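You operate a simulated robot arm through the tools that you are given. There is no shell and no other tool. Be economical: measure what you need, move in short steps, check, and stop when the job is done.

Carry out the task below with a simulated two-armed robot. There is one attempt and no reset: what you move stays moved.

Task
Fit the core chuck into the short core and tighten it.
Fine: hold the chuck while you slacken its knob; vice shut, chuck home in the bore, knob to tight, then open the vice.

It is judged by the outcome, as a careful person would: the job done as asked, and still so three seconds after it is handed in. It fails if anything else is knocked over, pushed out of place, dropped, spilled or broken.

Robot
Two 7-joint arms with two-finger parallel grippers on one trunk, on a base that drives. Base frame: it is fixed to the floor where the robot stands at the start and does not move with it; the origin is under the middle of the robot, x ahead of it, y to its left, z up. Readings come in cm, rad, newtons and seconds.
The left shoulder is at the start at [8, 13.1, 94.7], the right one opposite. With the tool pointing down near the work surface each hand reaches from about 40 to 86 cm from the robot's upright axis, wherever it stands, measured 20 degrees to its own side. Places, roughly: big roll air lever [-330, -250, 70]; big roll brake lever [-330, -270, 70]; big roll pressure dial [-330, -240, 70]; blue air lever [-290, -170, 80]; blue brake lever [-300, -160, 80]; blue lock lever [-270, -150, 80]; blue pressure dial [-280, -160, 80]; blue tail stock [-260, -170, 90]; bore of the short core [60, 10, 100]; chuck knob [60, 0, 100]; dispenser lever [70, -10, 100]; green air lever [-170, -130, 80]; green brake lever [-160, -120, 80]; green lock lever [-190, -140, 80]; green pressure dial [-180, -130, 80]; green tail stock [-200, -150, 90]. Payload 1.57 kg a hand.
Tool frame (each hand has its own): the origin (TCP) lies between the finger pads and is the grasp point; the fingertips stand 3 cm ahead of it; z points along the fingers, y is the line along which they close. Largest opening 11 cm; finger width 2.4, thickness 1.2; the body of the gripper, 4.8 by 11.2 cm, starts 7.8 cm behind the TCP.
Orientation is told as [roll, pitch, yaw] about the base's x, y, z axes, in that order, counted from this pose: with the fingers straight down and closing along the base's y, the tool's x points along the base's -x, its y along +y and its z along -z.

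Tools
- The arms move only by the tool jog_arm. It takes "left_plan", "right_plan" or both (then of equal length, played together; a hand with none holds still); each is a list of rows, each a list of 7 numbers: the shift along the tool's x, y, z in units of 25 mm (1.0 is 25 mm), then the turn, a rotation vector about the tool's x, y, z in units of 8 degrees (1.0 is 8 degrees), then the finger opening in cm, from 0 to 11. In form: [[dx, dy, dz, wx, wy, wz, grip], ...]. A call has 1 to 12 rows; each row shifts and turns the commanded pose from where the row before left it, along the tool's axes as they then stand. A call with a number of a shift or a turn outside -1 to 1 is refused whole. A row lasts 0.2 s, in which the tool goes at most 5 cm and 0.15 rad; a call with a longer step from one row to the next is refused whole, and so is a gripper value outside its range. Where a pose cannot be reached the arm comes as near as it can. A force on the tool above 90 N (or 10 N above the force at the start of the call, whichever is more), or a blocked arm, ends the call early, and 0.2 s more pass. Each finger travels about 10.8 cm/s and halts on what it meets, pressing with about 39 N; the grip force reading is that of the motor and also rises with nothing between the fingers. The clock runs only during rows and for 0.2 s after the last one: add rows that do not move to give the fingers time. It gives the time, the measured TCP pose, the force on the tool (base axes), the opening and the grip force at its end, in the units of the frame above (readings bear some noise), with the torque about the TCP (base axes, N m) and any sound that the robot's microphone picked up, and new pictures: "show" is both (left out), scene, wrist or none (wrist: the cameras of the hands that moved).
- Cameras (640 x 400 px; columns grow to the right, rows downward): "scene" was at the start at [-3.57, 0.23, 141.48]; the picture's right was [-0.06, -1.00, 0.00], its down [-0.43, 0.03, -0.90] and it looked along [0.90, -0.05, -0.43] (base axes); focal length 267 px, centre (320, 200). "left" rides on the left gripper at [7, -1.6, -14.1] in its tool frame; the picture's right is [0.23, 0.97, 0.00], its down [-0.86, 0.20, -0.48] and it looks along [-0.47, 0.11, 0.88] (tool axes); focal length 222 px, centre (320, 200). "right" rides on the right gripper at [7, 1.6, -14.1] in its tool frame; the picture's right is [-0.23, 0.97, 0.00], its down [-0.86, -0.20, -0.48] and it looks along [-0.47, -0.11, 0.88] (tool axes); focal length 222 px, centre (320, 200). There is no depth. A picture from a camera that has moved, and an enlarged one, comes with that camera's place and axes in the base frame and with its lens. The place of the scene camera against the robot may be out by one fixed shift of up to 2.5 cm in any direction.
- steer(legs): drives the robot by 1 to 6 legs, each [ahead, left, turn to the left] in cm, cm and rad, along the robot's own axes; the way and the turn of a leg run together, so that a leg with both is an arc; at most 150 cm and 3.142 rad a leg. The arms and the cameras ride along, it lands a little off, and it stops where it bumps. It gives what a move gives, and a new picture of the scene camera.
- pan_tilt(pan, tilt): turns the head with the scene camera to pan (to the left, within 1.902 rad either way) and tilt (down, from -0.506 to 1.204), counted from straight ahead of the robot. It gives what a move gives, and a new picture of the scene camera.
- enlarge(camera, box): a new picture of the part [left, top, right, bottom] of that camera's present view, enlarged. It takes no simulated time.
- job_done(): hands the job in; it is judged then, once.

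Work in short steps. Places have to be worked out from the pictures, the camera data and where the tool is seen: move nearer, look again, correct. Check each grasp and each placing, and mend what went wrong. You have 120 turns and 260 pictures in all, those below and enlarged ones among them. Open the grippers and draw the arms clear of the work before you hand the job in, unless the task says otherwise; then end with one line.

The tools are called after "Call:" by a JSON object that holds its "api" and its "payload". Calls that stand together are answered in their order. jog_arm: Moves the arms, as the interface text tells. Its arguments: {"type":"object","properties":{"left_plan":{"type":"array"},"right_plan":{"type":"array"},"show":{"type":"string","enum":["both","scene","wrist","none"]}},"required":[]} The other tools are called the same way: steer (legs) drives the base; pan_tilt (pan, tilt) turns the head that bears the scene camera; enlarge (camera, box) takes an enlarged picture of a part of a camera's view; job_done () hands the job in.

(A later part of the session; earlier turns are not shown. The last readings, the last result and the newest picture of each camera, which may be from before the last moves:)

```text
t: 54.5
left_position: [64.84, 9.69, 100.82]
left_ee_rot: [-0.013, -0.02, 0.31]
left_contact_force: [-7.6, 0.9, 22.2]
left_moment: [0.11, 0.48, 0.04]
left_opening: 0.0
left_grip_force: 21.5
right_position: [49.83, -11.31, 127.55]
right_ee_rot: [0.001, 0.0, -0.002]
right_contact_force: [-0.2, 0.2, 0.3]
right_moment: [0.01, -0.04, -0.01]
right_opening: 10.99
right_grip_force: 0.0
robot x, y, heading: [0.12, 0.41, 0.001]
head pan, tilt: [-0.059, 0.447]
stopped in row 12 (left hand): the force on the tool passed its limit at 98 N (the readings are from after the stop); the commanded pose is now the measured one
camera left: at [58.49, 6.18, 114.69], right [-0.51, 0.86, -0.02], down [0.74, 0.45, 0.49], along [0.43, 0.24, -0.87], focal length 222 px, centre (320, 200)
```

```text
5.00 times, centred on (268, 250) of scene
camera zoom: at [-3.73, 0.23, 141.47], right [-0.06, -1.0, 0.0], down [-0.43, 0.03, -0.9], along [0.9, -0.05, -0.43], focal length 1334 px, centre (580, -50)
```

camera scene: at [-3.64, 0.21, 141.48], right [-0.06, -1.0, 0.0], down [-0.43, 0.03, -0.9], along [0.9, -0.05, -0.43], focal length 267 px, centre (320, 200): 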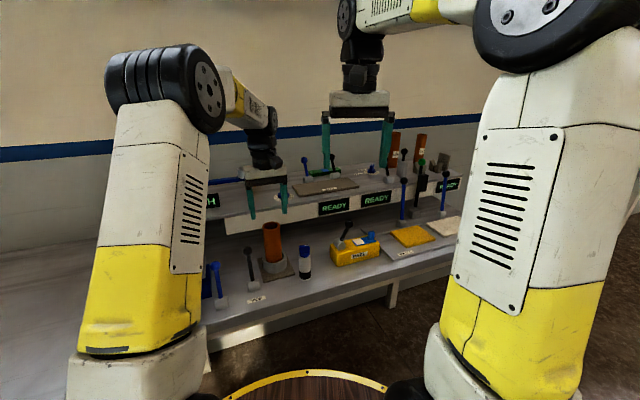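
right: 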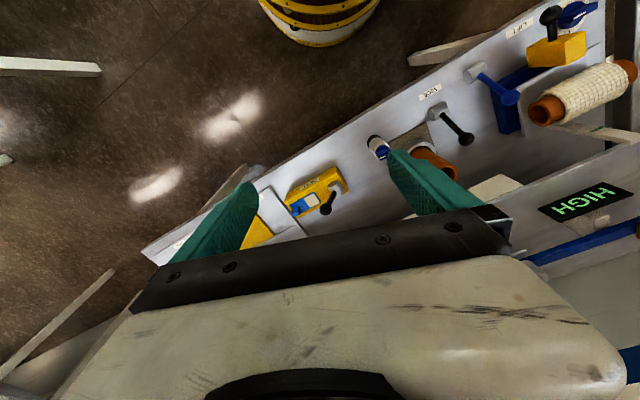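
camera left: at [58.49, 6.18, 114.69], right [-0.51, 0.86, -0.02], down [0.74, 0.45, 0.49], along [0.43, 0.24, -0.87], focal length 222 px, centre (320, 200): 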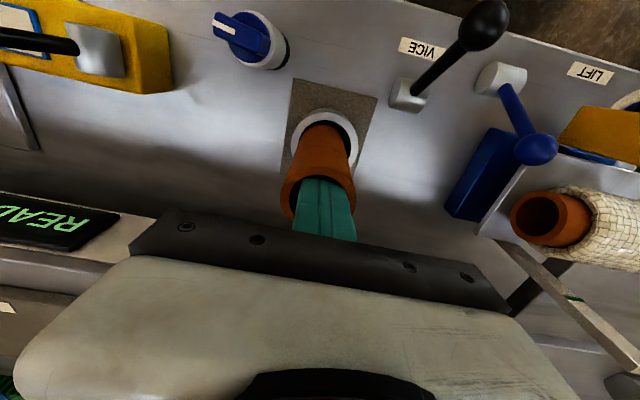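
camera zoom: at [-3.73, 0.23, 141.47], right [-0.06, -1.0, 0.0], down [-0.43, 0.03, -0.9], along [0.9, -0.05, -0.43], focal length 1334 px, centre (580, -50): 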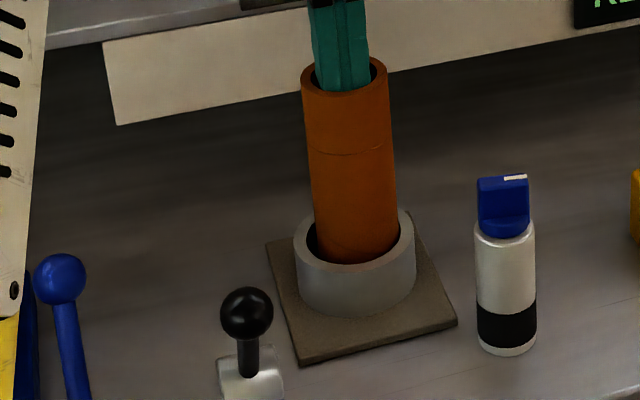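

The finger's wider step seems to have caught the rim about 3 cm in. I'll lift a few mm, then push sideways to feel whether the core is held.

Call:
{"api": "jog_arm", "payload": {"left_plan": [[0, 0, -0.25, -0.07, 0.13, 0, 0], [0.1, 0, 0, 0, 0, 0, 0], [0, 0, 0, 0, 0, 0, 0]], "show": "none"}}

Call:
{"api": "jog_arm", "payload": {"left_plan": [[0.1, 0, 0, 0, 0, 0, 0], [0.1, 0, 0, 0, 0, 0, 0], [0.1, 0, 0, 0, 0, 0, 0], [0.1, 0, 0, 0, 0, 0, 0], [0, 0, 0, 0, 0, 0, 0]], "show": "none"}}

Call:
{"api": "enlarge", "payload": {"camera": "scene", "box": [220, 210, 316, 290]}}

```text
t: 55.4
left_position: [64.71, 9.66, 101.07]
left_ee_rot: [-0.002, 0.002, 0.311]
left_contact_force: [0.5, 0.1, 0.0]
left_moment: [-0.01, -0.01, -0.02]
left_opening: 0.01
left_grip_force: 21.4
right_position: [50.03, -11.17, 127.49]
right_ee_rot: [0.0, 0.001, 0.002]
right_contact_force: [-0.6, 0.2, 0.8]
right_moment: [-0.03, -0.04, -0.02]
right_opening: 11.01
right_grip_force: 0.1
robot x, y, heading: [-0.2, -0.32, 0.002]
head pan, tilt: [-0.059, 0.447]
```

```text
t: 56.5
left_position: [63.64, 9.32, 101.03]
left_ee_rot: [-0.001, 0.002, 0.311]
left_contact_force: [-0.4, -0.2, 0.3]
left_moment: [0.02, -0.03, 0.0]
left_opening: 0.02
left_grip_force: 21.9
right_position: [49.78, -11.28, 127.65]
right_ee_rot: [-0.001, 0.0, 0.001]
right_contact_force: [1.0, 0.0, 0.6]
right_moment: [-0.03, 0.04, 0.01]
right_opening: 11.0
right_grip_force: 0.0
robot x, y, heading: [0.09, 0.15, -0.001]
head pan, tilt: [-0.059, 0.447]
```

```text
5.00 times, centred on (268, 250) of scene
camera zoom: at [-3.59, 0.25, 141.48], right [-0.06, -1.0, 0.0], down [-0.43, 0.03, -0.9], along [0.9, -0.05, -0.43], focal length 1334 px, centre (580, -50)
```

zoom: 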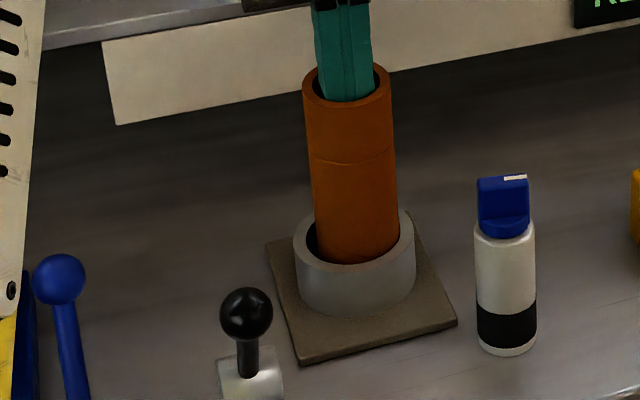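

By geometry that push only just touched the bore wall. I'll push 0.6 cm more to make the test conclusive.

Call:
{"api": "jog_arm", "payload": {"left_plan": [[0.1, 0, 0, 0, 0, 0, 0], [0.1, 0, 0, 0, 0, 0, 0], [0.06, 0, 0, 0, 0, 0, 0], [0, 0, 0, 0, 0, 0, 0]], "show": "none"}}

Call:
{"api": "enlarge", "payload": {"camera": "scene", "box": [220, 210, 316, 290]}}

```text
t: 57.5
left_position: [63.11, 9.2, 101.19]
left_ee_rot: [-0.002, 0.003, 0.308]
left_contact_force: [0.3, -0.3, -0.1]
left_moment: [-0.01, -0.02, -0.01]
left_opening: 0.0
left_grip_force: 21.4
right_position: [50.03, -11.24, 127.46]
right_ee_rot: [0.002, 0.0, 0.002]
right_contact_force: [0.1, 0.6, 0.3]
right_moment: [0.0, 0.02, 0.0]
right_opening: 10.99
right_grip_force: 0.1
robot x, y, heading: [0.09, 0.15, 0.001]
head pan, tilt: [-0.059, 0.447]
```

```text
5.00 times, centred on (268, 250) of scene
camera zoom: at [-3.59, 0.25, 141.48], right [-0.06, -1.0, 0.0], down [-0.43, 0.03, -0.9], along [0.9, -0.05, -0.43], focal length 1334 px, centre (580, -50)
```

zoom: 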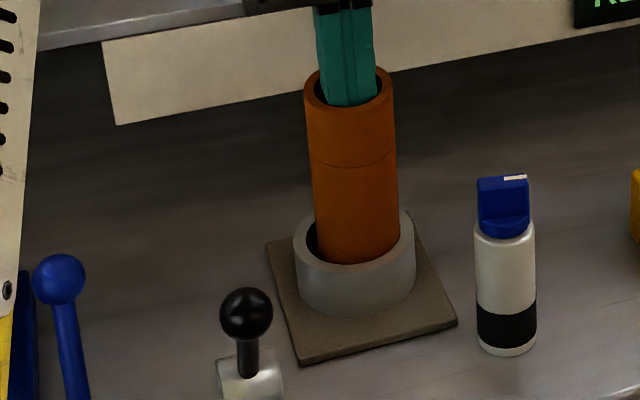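

The core slides freely inside the ring, so it isn't clamped now. I'll nudge it back to centre, withdraw, and reset the lever to far so I can shut it cleanly with the core untouched.

Call:
{"api": "jog_arm", "payload": {"left_plan": [[-0.3, 0, 0, 0, 0, 0, 0], [-0.3, 0, 0, 0, 0, 0, 0], [-0.28, 0, 0, 0, 0, 0, 0], [0.3, 0, 0, 0, 0, 0, 0], [0, 0, -0.9, 0, 0, 0, 0], [0, 0, -0.9, 0, 0, 0, 0], [0, 0, -0.9, 0, 0, 0, 0], [0, 0, 0, 0, 0, 0, 0]], "show": "wrist"}}

Call:
{"api": "enlarge", "payload": {"camera": "scene", "box": [220, 210, 316, 290]}}

```text
t: 59.4
left_position: [64.55, 9.75, 107.86]
left_ee_rot: [-0.004, 0.001, 0.308]
left_contact_force: [0.5, 0.5, -0.1]
left_moment: [-0.03, -0.03, 0.03]
left_opening: 0.0
left_grip_force: 21.2
right_position: [49.87, -11.18, 127.51]
right_ee_rot: [0.0, 0.0, 0.002]
right_contact_force: [0.8, -0.3, -0.3]
right_moment: [0.02, 0.05, 0.0]
right_opening: 11.02
right_grip_force: 0.0
robot x, y, heading: [-0.26, 0.31, 0.001]
head pan, tilt: [-0.059, 0.447]
camera left: at [58.46, 6.13, 121.87], right [-0.51, 0.86, 0.0], down [0.75, 0.45, 0.48], along [0.41, 0.24, -0.88], focal length 222 px, centre (320, 200)
```

left: 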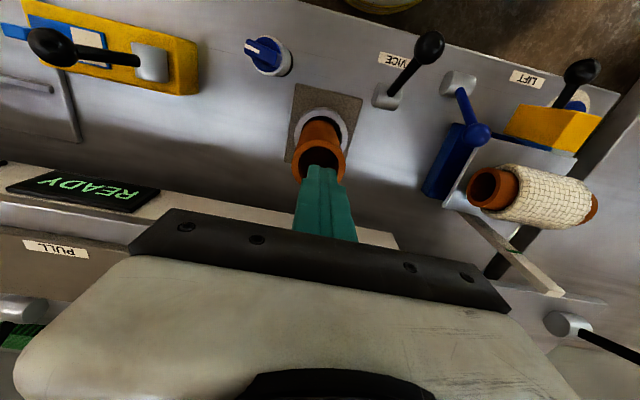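

```text
5.00 times, centred on (268, 250) of scene
camera zoom: at [-3.59, 0.25, 141.48], right [-0.06, -1.0, 0.0], down [-0.43, 0.03, -0.9], along [0.9, -0.05, -0.43], focal length 1334 px, centre (580, -50)
```

zoom: 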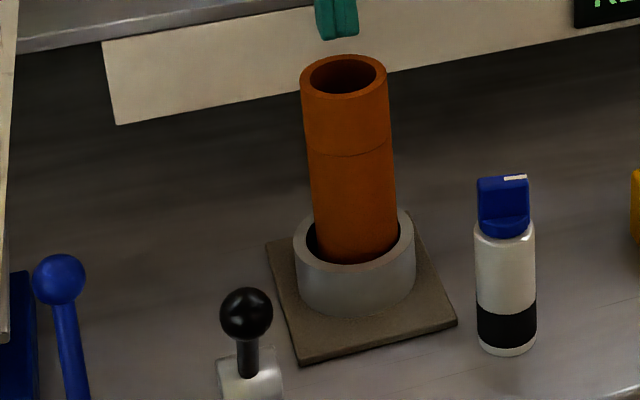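

Core is centred again. Moving to the robot side of the lever ball, as before.

Call:
{"api": "jog_arm", "payload": {"left_plan": [[0.85, 0.4, 0, 0, 0, 0, 0], [0.85, 0.4, 0, 0, 0, 0, 0], [0.85, 0.4, 0, 0, 0, 0, 0], [0.85, 0.4, 0, 0, 0, 0, 0], [0.85, 0.4, 0, 0, 0, 0, 0], [0.85, 0.4, 0, 0, 0, 0, 0], [0.85, 0.4, 0, 0, 0, 0, 0], [0.75, 0.55, 0, 0, 0, 0, 0], [0, 0, 0.95, 0, 0, 0, 0], [0, 0, 0.95, 0, 0, 0, 0], [0, 0, 0.95, 0, 0, 0, 0], [0, 0, 0.95, 0, 0, 0, 0]], "show": "none"}}

Call:
{"api": "enlarge", "payload": {"camera": "scene", "box": [200, 200, 328, 300]}}

```text
t: 62.0
left_position: [45.96, 12.48, 98.22]
left_ee_rot: [-0.004, 0.001, 0.311]
left_contact_force: [0.5, -1.0, -0.1]
left_moment: [-0.03, 0.03, 0.0]
left_opening: 0.02
left_grip_force: 21.3
right_position: [49.93, -11.23, 127.64]
right_ee_rot: [0.0, -0.001, 0.003]
right_contact_force: [-0.2, 0.2, -0.3]
right_moment: [0.0, -0.01, 0.01]
right_opening: 11.01
right_grip_force: 0.1
robot x, y, heading: [-0.06, 0.2, -0.003]
head pan, tilt: [-0.059, 0.447]
```

```text
4.00 times, centred on (264, 250) of scene
camera zoom: at [-3.61, 0.25, 141.48], right [-0.06, -1.0, 0.0], down [-0.43, 0.03, -0.9], along [0.9, -0.05, -0.43], focal length 1067 px, centre (544, 0)
```

zoom: 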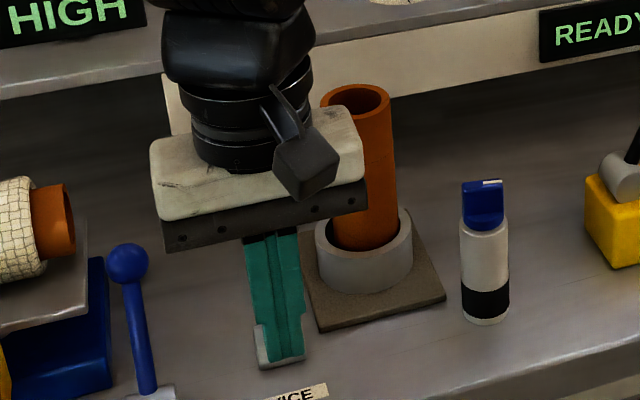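

Pushing the lever back to the far stop.

Call:
{"api": "jog_arm", "payload": {"left_plan": [[-0.5, 0, 0, 0, 0, 0, 0], [-0.5, 0, -0.1, 0, 0, 0, 0], [-0.5, 0, -0.1, 0, 0, 0, 0], [-0.5, 0, -0.1, 0, 0, 0, 0], [-0.5, 0, 0, 0, 0, 0, 0], [-0.5, 0, 0, 0, 0, 0, 0], [-0.5, 0, 0.1, 0, 0, 0, 0], [-0.5, 0, 0.15, 0, 0, 0, 0], [-0.5, 0, 0.15, 0, 0, 0, 0], [-0.5, 0, 0.2, 0, 0, 0, 0], [0, 0, 0, 0, 0, 0, 0]], "show": "none"}}

Call:
{"api": "jog_arm", "payload": {"left_plan": [[0.3, 0, 0, 0, 0, 0, 0], [0.2, 0, -0.7, 0, 0, 0, 0], [0, 0, -0.9, 0, 0, 0, 0], [0, 0, -0.9, 0, 0, 0, 2], [0, 0, -0.9, 0, 0, 0, 4], [0, 0.5, -0.9, 0, 0, 0, 4], [0, 0.5, 0, 0, 0, 0, 4]], "show": "wrist"}}

Call:
{"api": "enlarge", "payload": {"camera": "scene", "box": [200, 200, 360, 300]}}

```text
t: 64.3
left_position: [57.67, 16.23, 97.8]
left_ee_rot: [-0.003, 0.004, 0.308]
left_contact_force: [-19.5, -5.1, 16.0]
left_moment: [-0.19, 0.35, 0.06]
left_opening: 0.01
left_grip_force: 21.1
right_position: [49.75, -11.23, 127.49]
right_ee_rot: [-0.001, 0.001, 0.003]
right_contact_force: [0.3, -0.6, -0.6]
right_moment: [0.0, -0.03, 0.02]
right_opening: 11.01
right_grip_force: 0.1
robot x, y, heading: [-0.36, 0.18, -0.003]
head pan, tilt: [-0.059, 0.447]
```

```text
t: 66.0
left_position: [56.06, 18.32, 108.43]
left_ee_rot: [-0.003, 0.002, 0.309]
left_contact_force: [0.1, -0.2, -0.3]
left_moment: [0.02, 0.04, -0.04]
left_opening: 3.99
left_grip_force: 0.2
right_position: [49.91, -11.26, 127.55]
right_ee_rot: [-0.001, -0.002, 0.001]
right_contact_force: [0.6, -0.3, 0.6]
right_moment: [0.0, 0.02, 0.02]
right_opening: 11.01
right_grip_force: 0.1
robot x, y, heading: [-0.2, -0.07, 0.001]
head pan, tilt: [-0.059, 0.447]
camera left: at [49.89, 14.7, 122.42], right [-0.51, 0.86, 0.0], down [0.75, 0.45, 0.48], along [0.41, 0.24, -0.88], focal length 222 px, centre (320, 200)
```

left: 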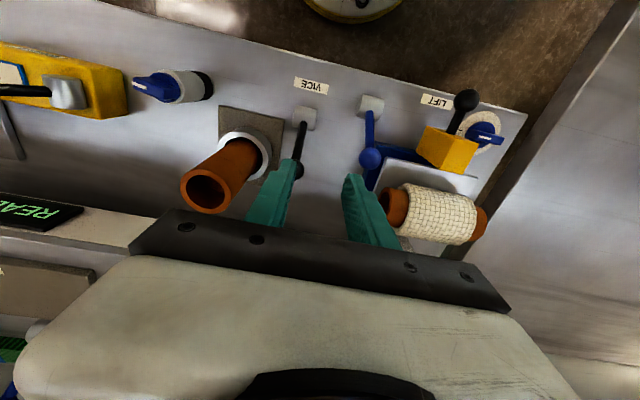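

```text
4.00 times, centred on (280, 250) of scene
camera zoom: at [-3.59, 0.24, 141.48], right [-0.06, -1.0, 0.0], down [-0.43, 0.03, -0.9], along [0.9, -0.05, -0.43], focal length 1067 px, centre (480, 0)
```

zoom: 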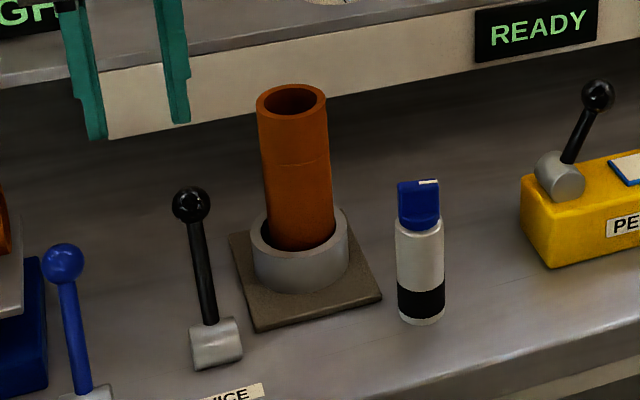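

The lever is back at far and the core is undisturbed. Next is the chuck: the right hand will hold its body from the front, tilted 30° below horizontal, while the left turns the knob from above. First I'll pitch the right hand.

Call:
{"api": "jog_arm", "payload": {"right_plan": [[0, 0, 0, 0, -0.94, 0, 9], [0, 0, 0, 0, -0.94, 0, 7], [0, 0, 0, 0, -0.94, 0, 6], [0, 0, 0, 0, -0.94, 0, 6], [0, 0, 0, 0, -0.94, 0, 6], [0, 0, 0, 0, -0.94, 0, 6], [0, 0, 0, 0, -0.94, 0, 6], [0, 0, 0, 0, -0.92, 0, 6], [0, 0, 0, 0, 0, 0, 6]]}}

```text
t: 68.0
left_position: [56.08, 18.35, 108.47]
left_ee_rot: [-0.003, 0.003, 0.311]
left_contact_force: [0.4, 0.0, 0.1]
left_moment: [-0.01, 0.01, 0.0]
left_opening: 4.0
left_grip_force: 0.0
right_position: [49.85, -11.19, 127.52]
right_ee_rot: [0.0, -1.049, 0.001]
right_contact_force: [0.2, -1.4, -0.9]
right_moment: [0.01, 0.01, -0.01]
right_opening: 6.01
right_grip_force: 0.1
robot x, y, heading: [-0.11, 0.11, 0.004]
head pan, tilt: [-0.059, 0.447]
camera scene: at [-3.6, 0.25, 141.48], right [-0.06, -1.0, 0.0], down [-0.43, 0.03, -0.9], along [0.9, -0.05, -0.43], focal length 267 px, centre (320, 200)
camera right: at [34.17, -9.47, 128.46], right [0.11, 0.97, 0.2], down [0.01, -0.2, 0.98], along [0.99, -0.11, -0.03], focal length 222 px, centre (320, 200)
```

scene: 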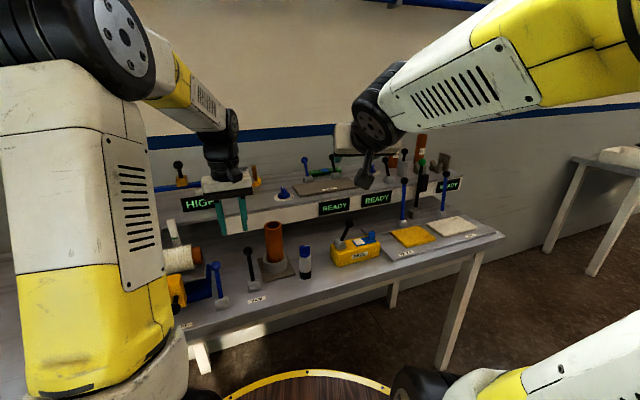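
right: 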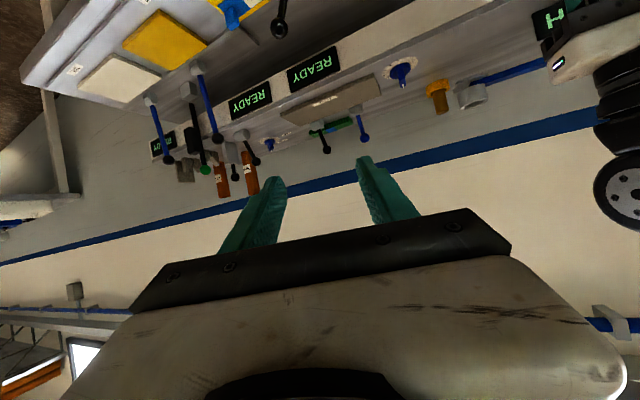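

The pitch worked. I'll bring the right hand down toward a pre-grasp in front of the chuck.

Call:
{"api": "jog_arm", "payload": {"right_plan": [[0.98, 0.4, 0.5, 0, 0, 0, 6], [0.98, 0.4, 0.5, 0, 0, 0, 6], [0.98, 0.4, 0.5, 0, 0, 0, 6], [0.98, 0.4, 0.5, 0, 0, 0, 6], [0.98, 0.4, 0.5, 0, 0, 0, 6], [0.98, 0.4, 0.5, 0, 0, 0, 6], [0.98, 0.4, 0.5, 0, 0, 0, 6], [0.98, 0.4, 0.5, 0, 0, 0, 6], [0.98, 0.4, 0.5, 0, 0, 0, 6], [0.98, 0.4, 0.5, 0, 0, 0, 6], [0.6, 0.4, 0.4, 0, 0, 0, 6], [0, 0, 0, 0, 0, 0, 6]]}}

```text
t: 70.5
left_position: [55.86, 19.0, 107.87]
left_ee_rot: [0.005, 0.012, 0.325]
left_contact_force: [-0.6, 0.4, 0.3]
left_moment: [0.01, 0.0, 0.03]
left_opening: 3.99
left_grip_force: 0.1
right_position: [52.27, 1.84, 101.56]
right_ee_rot: [0.087, -1.049, -0.087]
right_contact_force: [-0.2, 0.1, 0.2]
right_moment: [0.01, 0.0, -0.05]
right_opening: 6.0
right_grip_force: 0.0
right hand out of reach, approached as far as the arm can: row 5, 6, 7, 8, 9, 10
robot x, y, heading: [-0.48, -0.39, 0.002]
head pan, tilt: [-0.059, 0.447]
camera scene: at [-3.59, 0.25, 141.48], right [-0.06, -1.0, 0.0], down [-0.43, 0.03, -0.9], along [0.9, -0.05, -0.43], focal length 267 px, centre (320, 200)
camera right: at [36.62, 3.6, 102.55], right [0.12, 0.96, 0.24], down [0.01, -0.24, 0.97], along [0.99, -0.12, -0.04], focal length 222 px, centre (320, 200)
```

scene: 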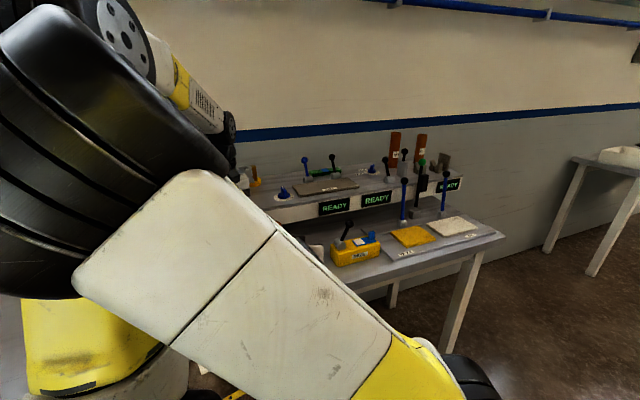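
right: 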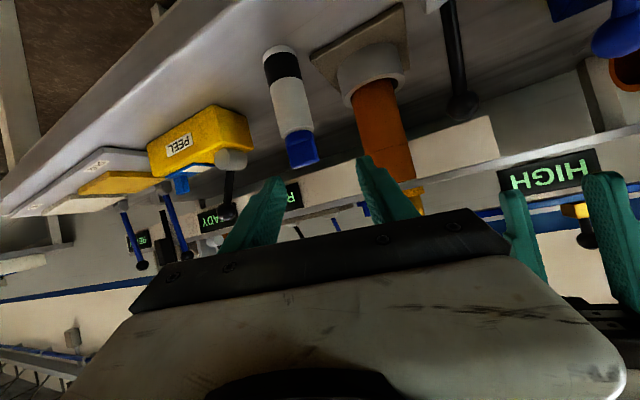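

The right arm is too folded here: some rows were out of reach and its elbow came near the left arm. I'll reverse out and then drive the base back for more room.

Call:
{"api": "jog_arm", "payload": {"right_plan": [[-0.98, -0.4, -0.5, 0, 0, 0, 6], [-0.98, -0.4, -0.5, 0, 0, 0, 6], [-0.98, -0.4, -0.5, 0, 0, 0, 6], [-0.98, -0.4, -0.5, 0, 0, 0, 6], [-0.98, -0.4, -0.5, 0, 0, 0, 6], [-0.98, -0.4, -0.5, 0, 0, 0, 6], [-0.98, -0.4, -0.5, 0, 0, 0, 6], [-0.98, -0.4, -0.5, 0, 0, 0, 6], [0, 0, 0, 0, 0, 0, 6]], "show": "scene"}}

```text
t: 72.5
left_position: [55.9, 18.19, 108.39]
left_ee_rot: [-0.004, 0.002, 0.31]
left_contact_force: [-0.6, 0.2, 0.4]
left_moment: [0.01, -0.05, 0.02]
left_opening: 4.02
left_grip_force: 0.0
right_position: [53.69, -6.9, 121.79]
right_ee_rot: [0.032, -1.028, -0.038]
right_contact_force: [-0.1, 0.0, -0.6]
right_moment: [0.01, -0.01, 0.0]
right_opening: 6.04
right_grip_force: 0.1
robot x, y, heading: [-0.22, -0.21, 0.005]
head pan, tilt: [-0.059, 0.447]
camera scene: at [-4.44, -3.29, 142.01], right [-0.44, -0.9, 0.0], down [-0.34, 0.17, -0.93], along [0.83, -0.41, -0.38], focal length 267 px, centre (320, 200)
```

scene: 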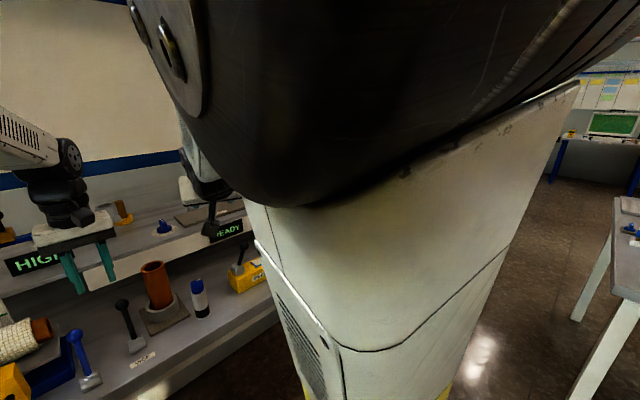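

The right elbow brushed against the head. I'll continue undoing the motion, then level the right tool so the arm unfolds.

Call:
{"api": "jog_arm", "payload": {"right_plan": [[-0.7, -0.6, 0.3, 0, 0.5, 0, 6], [-0.5, -0.8, 0.2, 0, 0.9, 0, 6], [-0.3, -0.8, 0.2, 0, 0.9, 0, 6], [-0.3, -0.5, 0.2, 0, 0.9, 0, 6], [0, -0.5, 0, 0, 0.9, 0, 6], [0, -0.5, 0, 0, 0.9, 0, 6], [0, 0, 0, 0, 0.9, 0, 6], [0, 0, 0, 0, 0.9, 0, 6], [0, 0, 0, 0, 0.5, 0, 6], [0, 0, 0, 0, 0, 0, 6]], "show": "scene"}}

```text
t: 74.8
left_position: [55.97, 18.25, 108.54]
left_ee_rot: [-0.004, 0.002, 0.311]
left_contact_force: [-0.1, -0.5, 0.0]
left_moment: [-0.02, -0.02, 0.01]
left_opening: 4.02
left_grip_force: 0.0
right_position: [57.98, -15.43, 124.69]
right_ee_rot: [-0.001, -0.026, 0.002]
right_contact_force: [-0.7, 0.0, 0.3]
right_moment: [0.01, 0.01, -0.02]
right_opening: 6.01
right_grip_force: 0.1
robot x, y, heading: [-0.28, 0.07, 0.004]
head pan, tilt: [-0.059, 0.447]
camera scene: at [-3.58, 0.25, 141.48], right [-0.06, -1.0, 0.0], down [-0.43, 0.03, -0.9], along [0.9, -0.05, -0.43], focal length 267 px, centre (320, 200)
```

scene: 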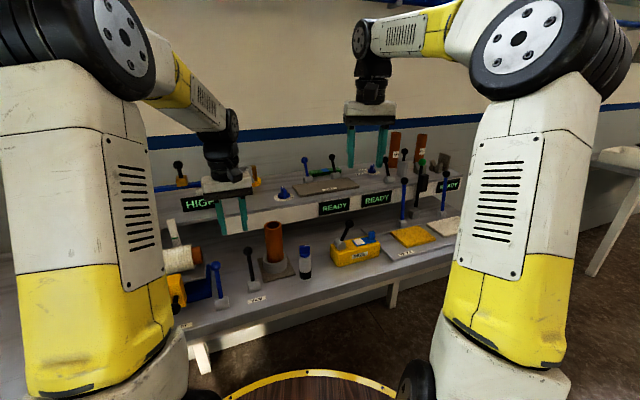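

Clear again and the head is back in place. Driving back 15 cm to give the right arm room for a forward reach.

Call:
{"api": "steer", "payload": {"legs": [[-15, 0, 0]]}}

```text
t: 76.1
left_position: [41.17, 18.27, 108.33]
left_ee_rot: [-0.002, 0.002, 0.31]
left_contact_force: [0.3, -0.2, 0.6]
left_moment: [-0.01, 0.01, 0.03]
left_opening: 4.0
left_grip_force: 0.1
right_position: [43.39, -15.36, 124.76]
right_ee_rot: [0.0, -0.027, 0.002]
right_contact_force: [1.1, 1.2, -0.8]
right_moment: [-0.02, 0.0, 0.02]
right_opening: 5.98
right_grip_force: 0.0
robot x, y, heading: [-14.81, 0.01, 0.004]
head pan, tilt: [-0.059, 0.447]
camera scene: at [-18.3, 0.23, 141.48], right [-0.06, -1.0, 0.0], down [-0.43, 0.03, -0.9], along [0.9, -0.05, -0.43], focal length 267 px, centre (320, 200)
```

scene: 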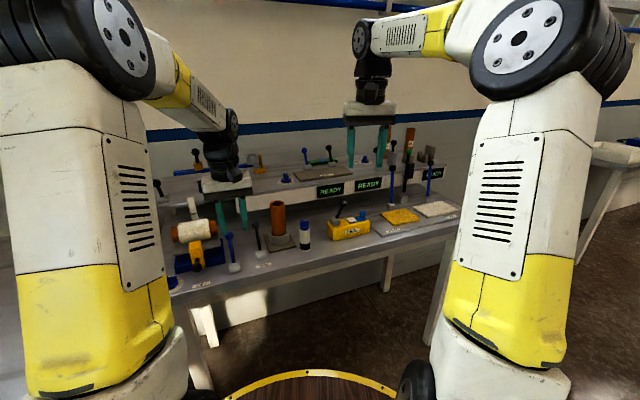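

Now I'll lower the right hand to a stand-off with a +20° yaw, still pointing down.

Call:
{"api": "jog_arm", "payload": {"right_plan": [[-0.24, 0.76, 0.85, 0, 0, 0, 6], [-0.24, 0.76, 0.85, 0, 0, 0, 6], [-0.24, 0.76, 0.85, 0, 0, 0, 6], [-0.24, 0.76, 0.85, 0, 0, 0, 6], [-0.24, 0.76, 0.85, 0, 0, 0, 6], [-0.24, 0.76, 0.85, 0, 0.2, 0, 6], [0, 0, 0, 0, 0, -0.85, 6], [0, 0, 0, 0, 0, -0.85, 6], [0, 0, 0, 0, 0, -0.8, 6], [0, 0, 0, 0, 0, 0, 6]], "show": "scene"}}

Call:
{"api": "jog_arm", "payload": {"right_plan": [[0, 0, 0, 0, -0.9, 0, 6], [0, 0, 0, 0, -0.9, 0, 6], [0, 0, 0, 0, -0.9, 0, 6], [0, 0, 0, 0, -0.9, 0, 6], [0, 0, 0, 0, 0, 0, 6]], "show": "scene"}}

```text
t: 78.3
left_position: [41.21, 18.41, 108.53]
left_ee_rot: [-0.003, 0.001, 0.312]
left_contact_force: [0.5, -0.3, 0.9]
left_moment: [-0.01, 0.02, 0.0]
left_opening: 3.99
left_grip_force: 0.1
right_position: [47.3, -3.89, 112.23]
right_ee_rot: [0.001, 0.0, 0.35]
right_contact_force: [0.0, 0.4, 0.1]
right_moment: [0.04, 0.03, -0.01]
right_opening: 6.02
right_grip_force: 0.0
robot x, y, heading: [-14.79, -0.29, 0.0]
head pan, tilt: [-0.059, 0.447]
camera scene: at [-18.32, 0.23, 141.48], right [-0.06, -1.0, 0.0], down [-0.43, 0.03, -0.9], along [0.9, -0.05, -0.43], focal length 267 px, centre (320, 200)
```

scene: 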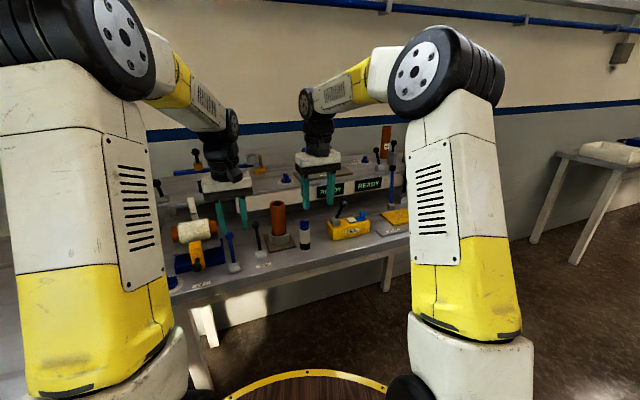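

```text
t: 79.5
left_position: [41.24, 18.26, 108.42]
left_ee_rot: [-0.005, 0.002, 0.31]
left_contact_force: [-0.2, 0.0, 0.3]
left_moment: [0.02, 0.03, 0.02]
left_opening: 4.0
left_grip_force: 0.1
right_position: [47.34, -3.89, 112.16]
right_ee_rot: [-0.001, -0.505, 0.351]
right_contact_force: [0.5, 0.0, 0.3]
right_moment: [-0.02, -0.03, 0.02]
right_opening: 6.01
right_grip_force: 0.1
robot x, y, heading: [-14.86, -0.07, 0.0]
head pan, tilt: [-0.059, 0.447]
camera scene: at [-18.32, 0.23, 141.48], right [-0.06, -1.0, 0.0], down [-0.43, 0.03, -0.9], along [0.9, -0.05, -0.43], focal length 267 px, centre (320, 200)
```

scene: 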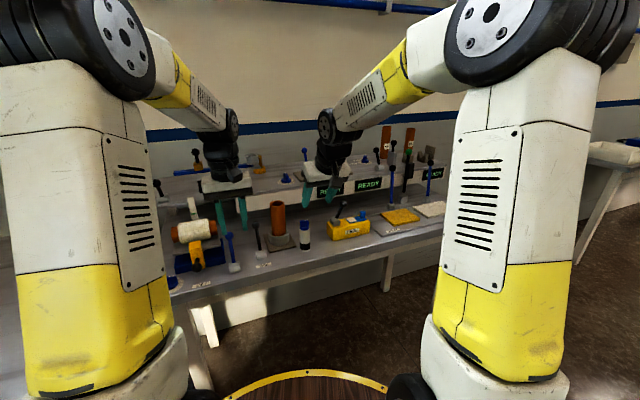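

Configuration looks healthy, so I'll continue pitching to about −55° and check.

Call:
{"api": "jog_arm", "payload": {"right_plan": [[0, 0, 0, 0, -0.85, 0, 6], [0, 0, 0, 0, -0.85, 0, 6], [0, 0, 0, 0, -0.85, 0, 6], [0, 0, 0, 0, -0.7, 0, 6], [0, 0, 0, 0, 0, 0, 6]]}}

```text
t: 80.7
left_position: [41.17, 18.3, 108.39]
left_ee_rot: [-0.003, 0.002, 0.311]
left_contact_force: [-1.1, 0.1, -0.5]
left_moment: [0.02, -0.01, 0.01]
left_opening: 3.98
left_grip_force: 0.1
right_position: [47.18, -3.76, 112.26]
right_ee_rot: [-0.001, -0.958, 0.349]
right_contact_force: [0.0, -0.2, 0.0]
right_moment: [-0.02, -0.02, 0.02]
right_opening: 5.99
right_grip_force: 0.1
robot x, y, heading: [-14.69, 0.08, -0.0]
head pan, tilt: [-0.059, 0.447]
camera scene: at [-18.32, 0.23, 141.48], right [-0.06, -1.0, 0.0], down [-0.43, 0.03, -0.9], along [0.9, -0.05, -0.43], focal length 267 px, centre (320, 200)
camera right: at [32.14, -7.59, 114.55], right [-0.21, 0.96, 0.19], down [0.16, -0.15, 0.97], along [0.96, 0.24, -0.12], focal length 222 px, centre (320, 200)
```

scene: 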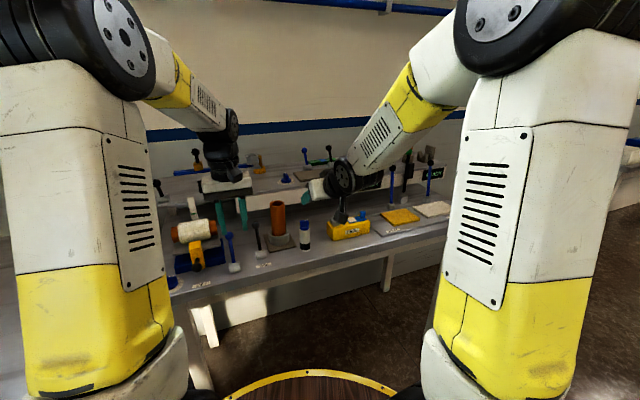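
right: 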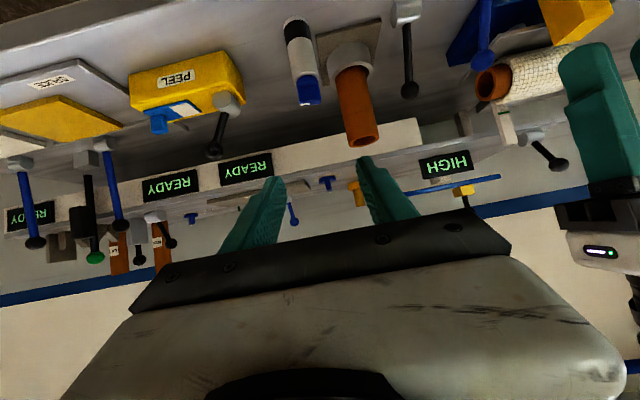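

The right camera confirms the chuck at (59.1, 0.4). Moving to a pre-grasp 8 cm short of it along the finger direction.

Call:
{"api": "jog_arm", "payload": {"right_plan": [[0.8, 0, 0.7, 0, 0, 0, 6], [0.8, 0, 0.7, 0, 0, 0, 6], [0.8, 0, 0.8, 0, 0, 0, 6], [0.8, 0, 0.9, 0, 0, 0, 6], [0.5, 0, 0.9, 0, 0, 0, 6], [0.35, -0.07, 0.9, 0, 0, 0, 6], [0, 0, 0.9, 0, 0, 0, 6], [0, 0, 0, 0, 0, 0, 6]]}}

```text
t: 82.5
left_position: [41.08, 18.24, 108.41]
left_ee_rot: [-0.003, 0.003, 0.311]
left_contact_force: [-0.3, -0.1, -0.2]
left_moment: [0.0, 0.01, -0.01]
left_opening: 3.99
left_grip_force: 0.0
right_position: [53.14, -1.96, 95.44]
right_ee_rot: [0.0, -0.956, 0.353]
right_contact_force: [-0.8, 0.1, 0.1]
right_moment: [-0.03, 0.01, 0.01]
right_opening: 6.0
right_grip_force: 0.1
robot x, y, heading: [-14.94, -0.01, 0.006]
head pan, tilt: [-0.059, 0.447]
camera scene: at [-18.32, 0.23, 141.48], right [-0.06, -1.0, 0.0], down [-0.43, 0.03, -0.9], along [0.9, -0.05, -0.43], focal length 267 px, centre (320, 200)
camera right: at [37.9, -5.64, 97.84], right [-0.21, 0.96, 0.19], down [0.16, -0.15, 0.97], along [0.96, 0.24, -0.13], focal length 222 px, centre (320, 200)
```

scene: 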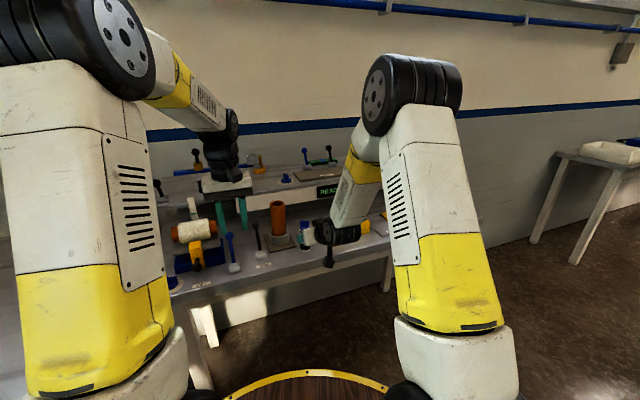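
right: 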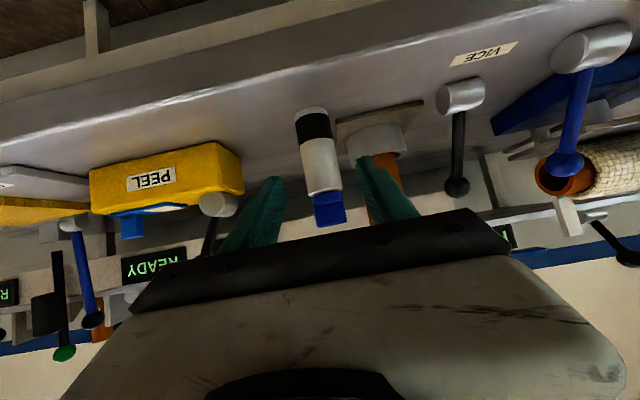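

The chuck is centred between the fingers. Advancing and closing on the body.

Call:
{"api": "jog_arm", "payload": {"right_plan": [[0, 0, 0.8, 0, 0, 0, 6], [0, 0, 0.8, 0, 0, 0, 6], [0, 0, 0.8, 0, 0, 0, 6], [0, 0, 0.8, 0, 0, 0, 6], [0, 0, 0, 0, 0, 0, 6]], "show": "wrist"}}

Call:
{"api": "enlarge", "payload": {"camera": "right", "box": [220, 80, 420, 240]}}

```text
t: 83.7
left_position: [41.38, 18.28, 108.4]
left_ee_rot: [-0.004, 0.002, 0.31]
left_contact_force: [-0.4, -1.0, 0.2]
left_moment: [-0.01, -0.03, 0.0]
left_opening: 4.01
left_grip_force: 0.0
right_position: [59.39, 0.12, 90.8]
right_ee_rot: [0.0, -0.959, 0.351]
right_contact_force: [0.3, -0.4, 0.0]
right_moment: [0.0, 0.01, 0.02]
right_opening: 5.99
right_grip_force: 0.0
robot x, y, heading: [-14.6, -0.16, 0.0]
head pan, tilt: [-0.059, 0.447]
camera right: at [44.11, -3.52, 93.26], right [-0.21, 0.96, 0.19], down [0.16, -0.15, 0.97], along [0.96, 0.24, -0.13], focal length 222 px, centre (320, 200)
```

right: 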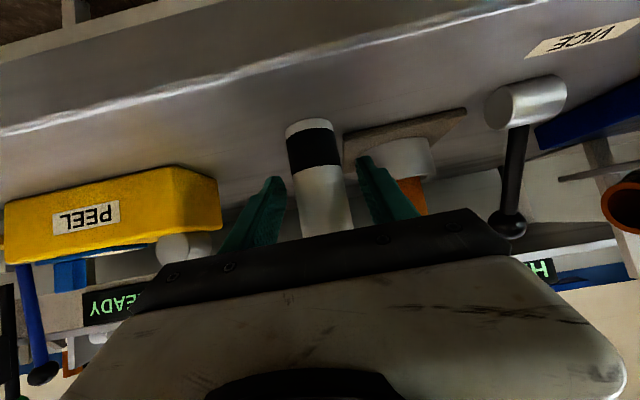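

```text
2.50 times, centred on (320, 160) of right
camera zoom: at [44.11, -3.52, 93.26], right [-0.21, 0.96, 0.19], down [0.16, -0.15, 0.97], along [0.96, 0.24, -0.13], focal length 555 px, centre (320, 300)
```

zoom: 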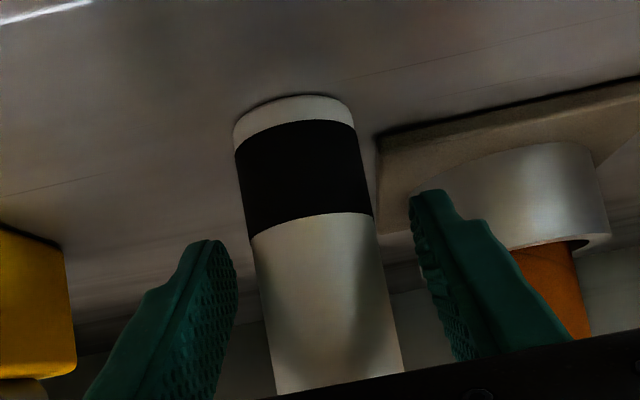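

Well placed on the white body above the rubber band. Closing now.

Call:
{"api": "jog_arm", "payload": {"right_plan": [[0, 0, 0, 0, 0, 0, 4.5], [0, 0, 0, 0, 0, 0, 3], [0, 0, 0, 0, 0, 0, 2.5], [0, 0, 0, 0, 0, 0, 2.5]], "show": "wrist"}}

```text
t: 84.7
left_position: [41.2, 18.29, 108.42]
left_ee_rot: [-0.003, 0.002, 0.311]
left_contact_force: [-0.3, 0.1, -0.4]
left_moment: [0.01, -0.02, -0.02]
left_opening: 3.96
left_grip_force: 0.0
right_position: [59.21, 0.1, 90.77]
right_ee_rot: [0.002, -0.956, 0.35]
right_contact_force: [-1.1, 0.4, -0.1]
right_moment: [0.05, 0.0, 0.04]
right_opening: 3.5
right_grip_force: 38.8
robot x, y, heading: [-14.6, -0.27, 0.002]
head pan, tilt: [-0.059, 0.447]
camera right: at [44.1, -3.53, 93.26], right [-0.21, 0.96, 0.19], down [0.16, -0.15, 0.97], along [0.96, 0.24, -0.13], focal length 222 px, centre (320, 200)
```

right: 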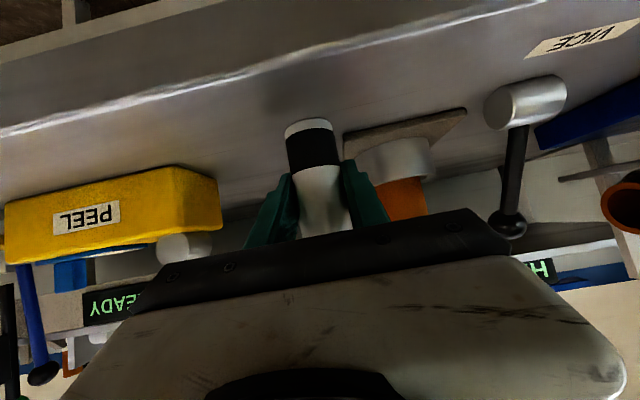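

The chuck is held (3.5 cm). Now I'll turn the left hand to yaw −83°, so its fingers straddle the knob's fin, rising at the same time.

Call:
{"api": "jog_arm", "payload": {"left_plan": [[0, 0, -0.25, 0, 0, 1, 5], [0, 0, -0.25, 0, 0, 1, 5], [0, 0, -0.25, 0, 0, 1, 5], [0, 0, -0.25, 0, 0, 1, 5], [0, 0, -0.25, 0, 0, 1, 5], [0, 0, -0.25, 0, 0, 1, 5], [0, 0, -0.25, 0, 0, 1, 5], [0, 0, -0.25, 0, 0, 1, 5], [0, 0, -0.25, 0, 0, 1, 5], [0, 0, -0.25, 0, 0, 1, 5], [0, 0, -0.25, 0, 0, 1, 5], [0, 0, -0.25, 0, 0, 1, 5]]}}

```text
t: 87.3
left_position: [41.27, 18.23, 115.89]
left_ee_rot: [-0.002, -0.002, -1.367]
left_contact_force: [0.2, 0.0, 0.3]
left_moment: [0.01, 0.0, 0.0]
left_opening: 5.03
left_grip_force: 0.0
right_position: [59.28, 0.25, 90.92]
right_ee_rot: [0.0, -0.956, 0.35]
right_contact_force: [0.2, -0.8, 0.0]
right_moment: [-0.08, -0.04, -0.02]
right_opening: 3.49
right_grip_force: 38.5
robot x, y, heading: [-14.63, -0.09, 0.006]
head pan, tilt: [-0.059, 0.447]
camera scene: at [-18.32, 0.23, 141.48], right [-0.06, -1.0, 0.0], down [-0.43, 0.03, -0.9], along [0.9, -0.05, -0.43], focal length 267 px, centre (320, 200)
camera left: at [38.34, 24.93, 129.82], right [0.91, 0.42, 0.0], down [0.37, -0.8, 0.48], along [0.2, -0.44, -0.88], focal length 222 px, centre (320, 200)
```

scene: 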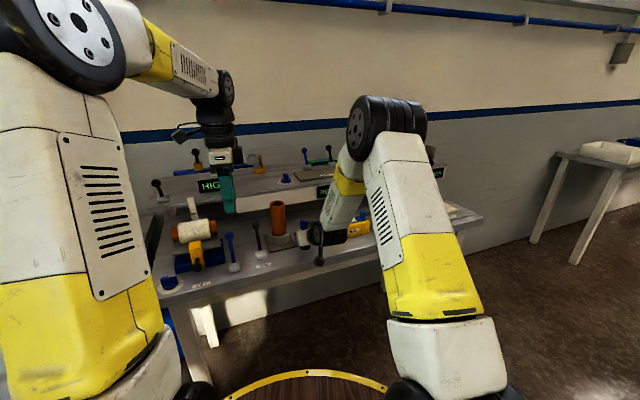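
left: 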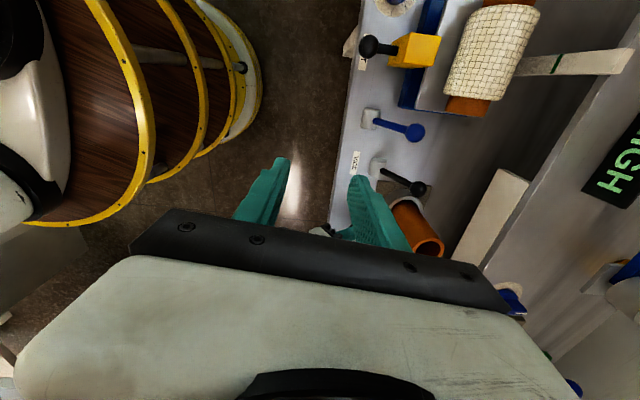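

Clean. I'll move it over the knob, staying high.

Call:
{"api": "jog_arm", "payload": {"left_plan": [[-0.85, 0.56, 0.1, 0, 0, 0.1, 5], [-0.85, 0.56, 0.1, 0, 0, 0.1, 5], [-0.85, 0.56, 0.1, 0, 0, 0.1, 5], [-0.85, 0.56, 0.1, 0, 0, 0.1, 5], [-0.85, 0.56, 0.1, 0, 0, 0.1, 5], [-0.85, 0.56, 0.1, 0, 0, 0.1, 5], [-0.85, 0.56, 0.1, 0, 0, 0, 5], [-0.85, 0.56, 0.2, 0, 0, 0, 5], [-0.85, 0.56, 0.2, 0, 0, 0, 5], [-0.8, 0.56, 0.2, 0, 0, 0, 5], [0, 0, 0, 0, 0, 0, 5]]}}

Call:
{"api": "enlarge", "payload": {"camera": "left", "box": [220, 100, 420, 240]}}

```text
t: 89.7
left_position: [58.31, -0.48, 112.48]
left_ee_rot: [0.0, -0.005, -1.449]
left_contact_force: [-0.7, -0.2, 0.2]
left_moment: [0.02, 0.0, 0.03]
left_opening: 5.0
left_grip_force: 0.1
right_position: [59.36, 0.24, 90.93]
right_ee_rot: [-0.002, -0.955, 0.351]
right_contact_force: [-0.5, -0.1, 0.4]
right_moment: [0.02, -0.01, 0.02]
right_opening: 3.52
right_grip_force: 39.7
robot x, y, heading: [-14.81, 0.26, 0.006]
head pan, tilt: [-0.059, 0.447]
camera scene: at [-18.32, 0.23, 141.48], right [-0.06, -1.0, 0.0], down [-0.43, 0.03, -0.9], along [0.9, -0.05, -0.43], focal length 267 px, centre (320, 200)
camera left: at [55.93, 6.44, 126.61], right [0.94, 0.34, 0.0], down [0.3, -0.82, 0.48], along [0.16, -0.45, -0.88], focal length 222 px, centre (320, 200)
```

scene: 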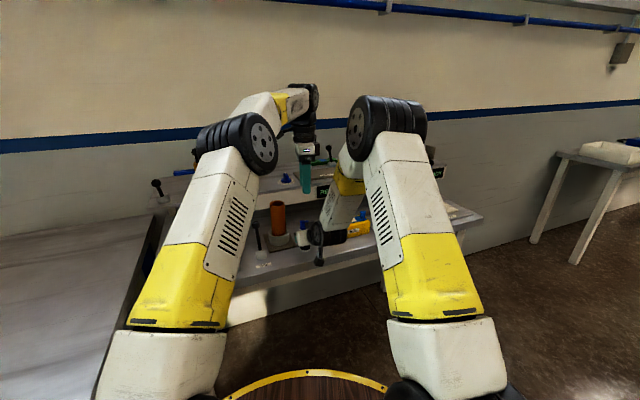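
left: 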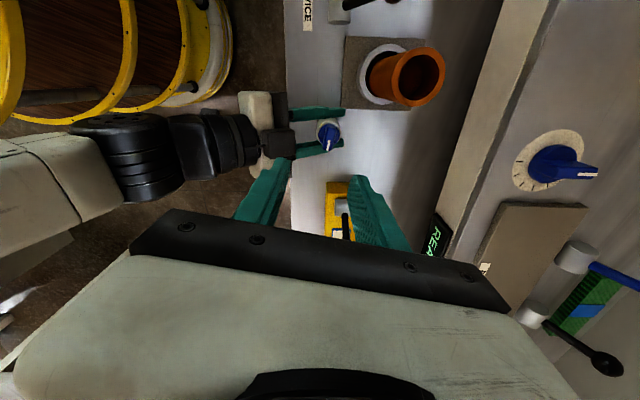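

```text
2.86 times, centred on (320, 170) of left
camera zoom: at [55.93, 6.44, 126.61], right [0.94, 0.34, 0.0], down [0.3, -0.82, 0.48], along [0.16, -0.45, -0.88], focal length 635 px, centre (320, 286)
```

zoom: 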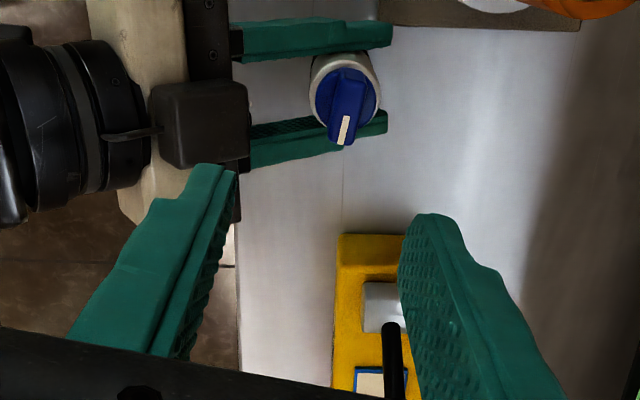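

The fin is clearly visible and aligned with my fingers. I'll centre on (59.25, 0.5) and descend most of the way.

Call:
{"api": "jog_arm", "payload": {"left_plan": [[0.34, 0.42, 0, 0, 0, 0, 5], [0, 0, 0.9, 0, 0, 0, 5], [0, 0, 0.9, 0, 0, 0, 5], [0, 0, 0.9, 0, 0, 0, 5], [0, 0, 0.9, 0, 0, 0, 4.5], [0, 0, 0.9, 0, 0, 0, 4.5], [0, 0, 0, 0, 0, 0, 4.5]], "show": "wrist"}}

Call:
{"api": "enlarge", "payload": {"camera": "left", "box": [240, 110, 400, 240]}}

Call:
{"api": "enlarge", "payload": {"camera": "right", "box": [220, 80, 420, 240]}}

```text
t: 91.3
left_position: [59.13, 0.47, 101.35]
left_ee_rot: [-0.002, -0.005, -1.449]
left_contact_force: [0.5, 0.2, 0.1]
left_moment: [-0.01, -0.01, -0.01]
left_opening: 4.52
left_grip_force: 0.1
right_position: [59.29, 0.14, 90.88]
right_ee_rot: [0.0, -0.956, 0.352]
right_contact_force: [-0.6, 1.0, 0.9]
right_moment: [0.04, 0.02, 0.03]
right_opening: 3.53
right_grip_force: 39.2
robot x, y, heading: [-14.93, 0.15, 0.006]
head pan, tilt: [-0.059, 0.447]
camera left: at [56.74, 7.36, 115.21], right [0.94, 0.34, 0.0], down [0.3, -0.82, 0.48], along [0.16, -0.45, -0.88], focal length 222 px, centre (320, 200)
```

left: 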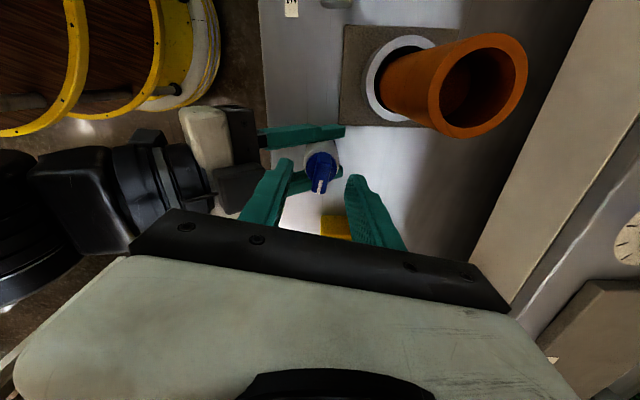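

```text
3.08 times, centred on (320, 175) of left
camera zoom: at [56.74, 7.36, 115.21], right [0.94, 0.34, 0.0], down [0.3, -0.82, 0.48], along [0.16, -0.45, -0.88], focal length 684 px, centre (320, 277)
```

zoom: 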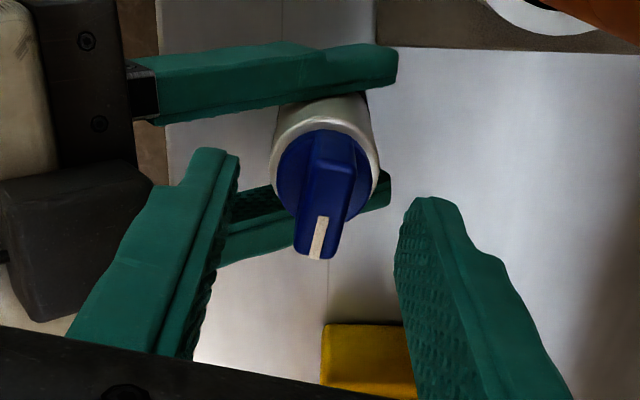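

```text
2.50 times, centred on (320, 160) of right
camera zoom: at [44.1, -3.53, 93.27], right [-0.21, 0.96, 0.19], down [0.16, -0.15, 0.97], along [0.96, 0.24, -0.13], focal length 555 px, centre (320, 300)
```

zoom: 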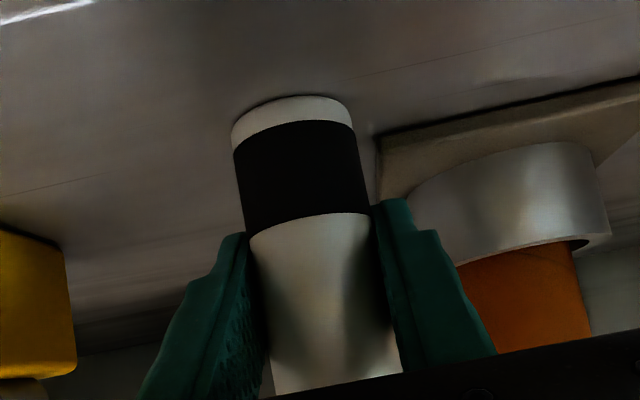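

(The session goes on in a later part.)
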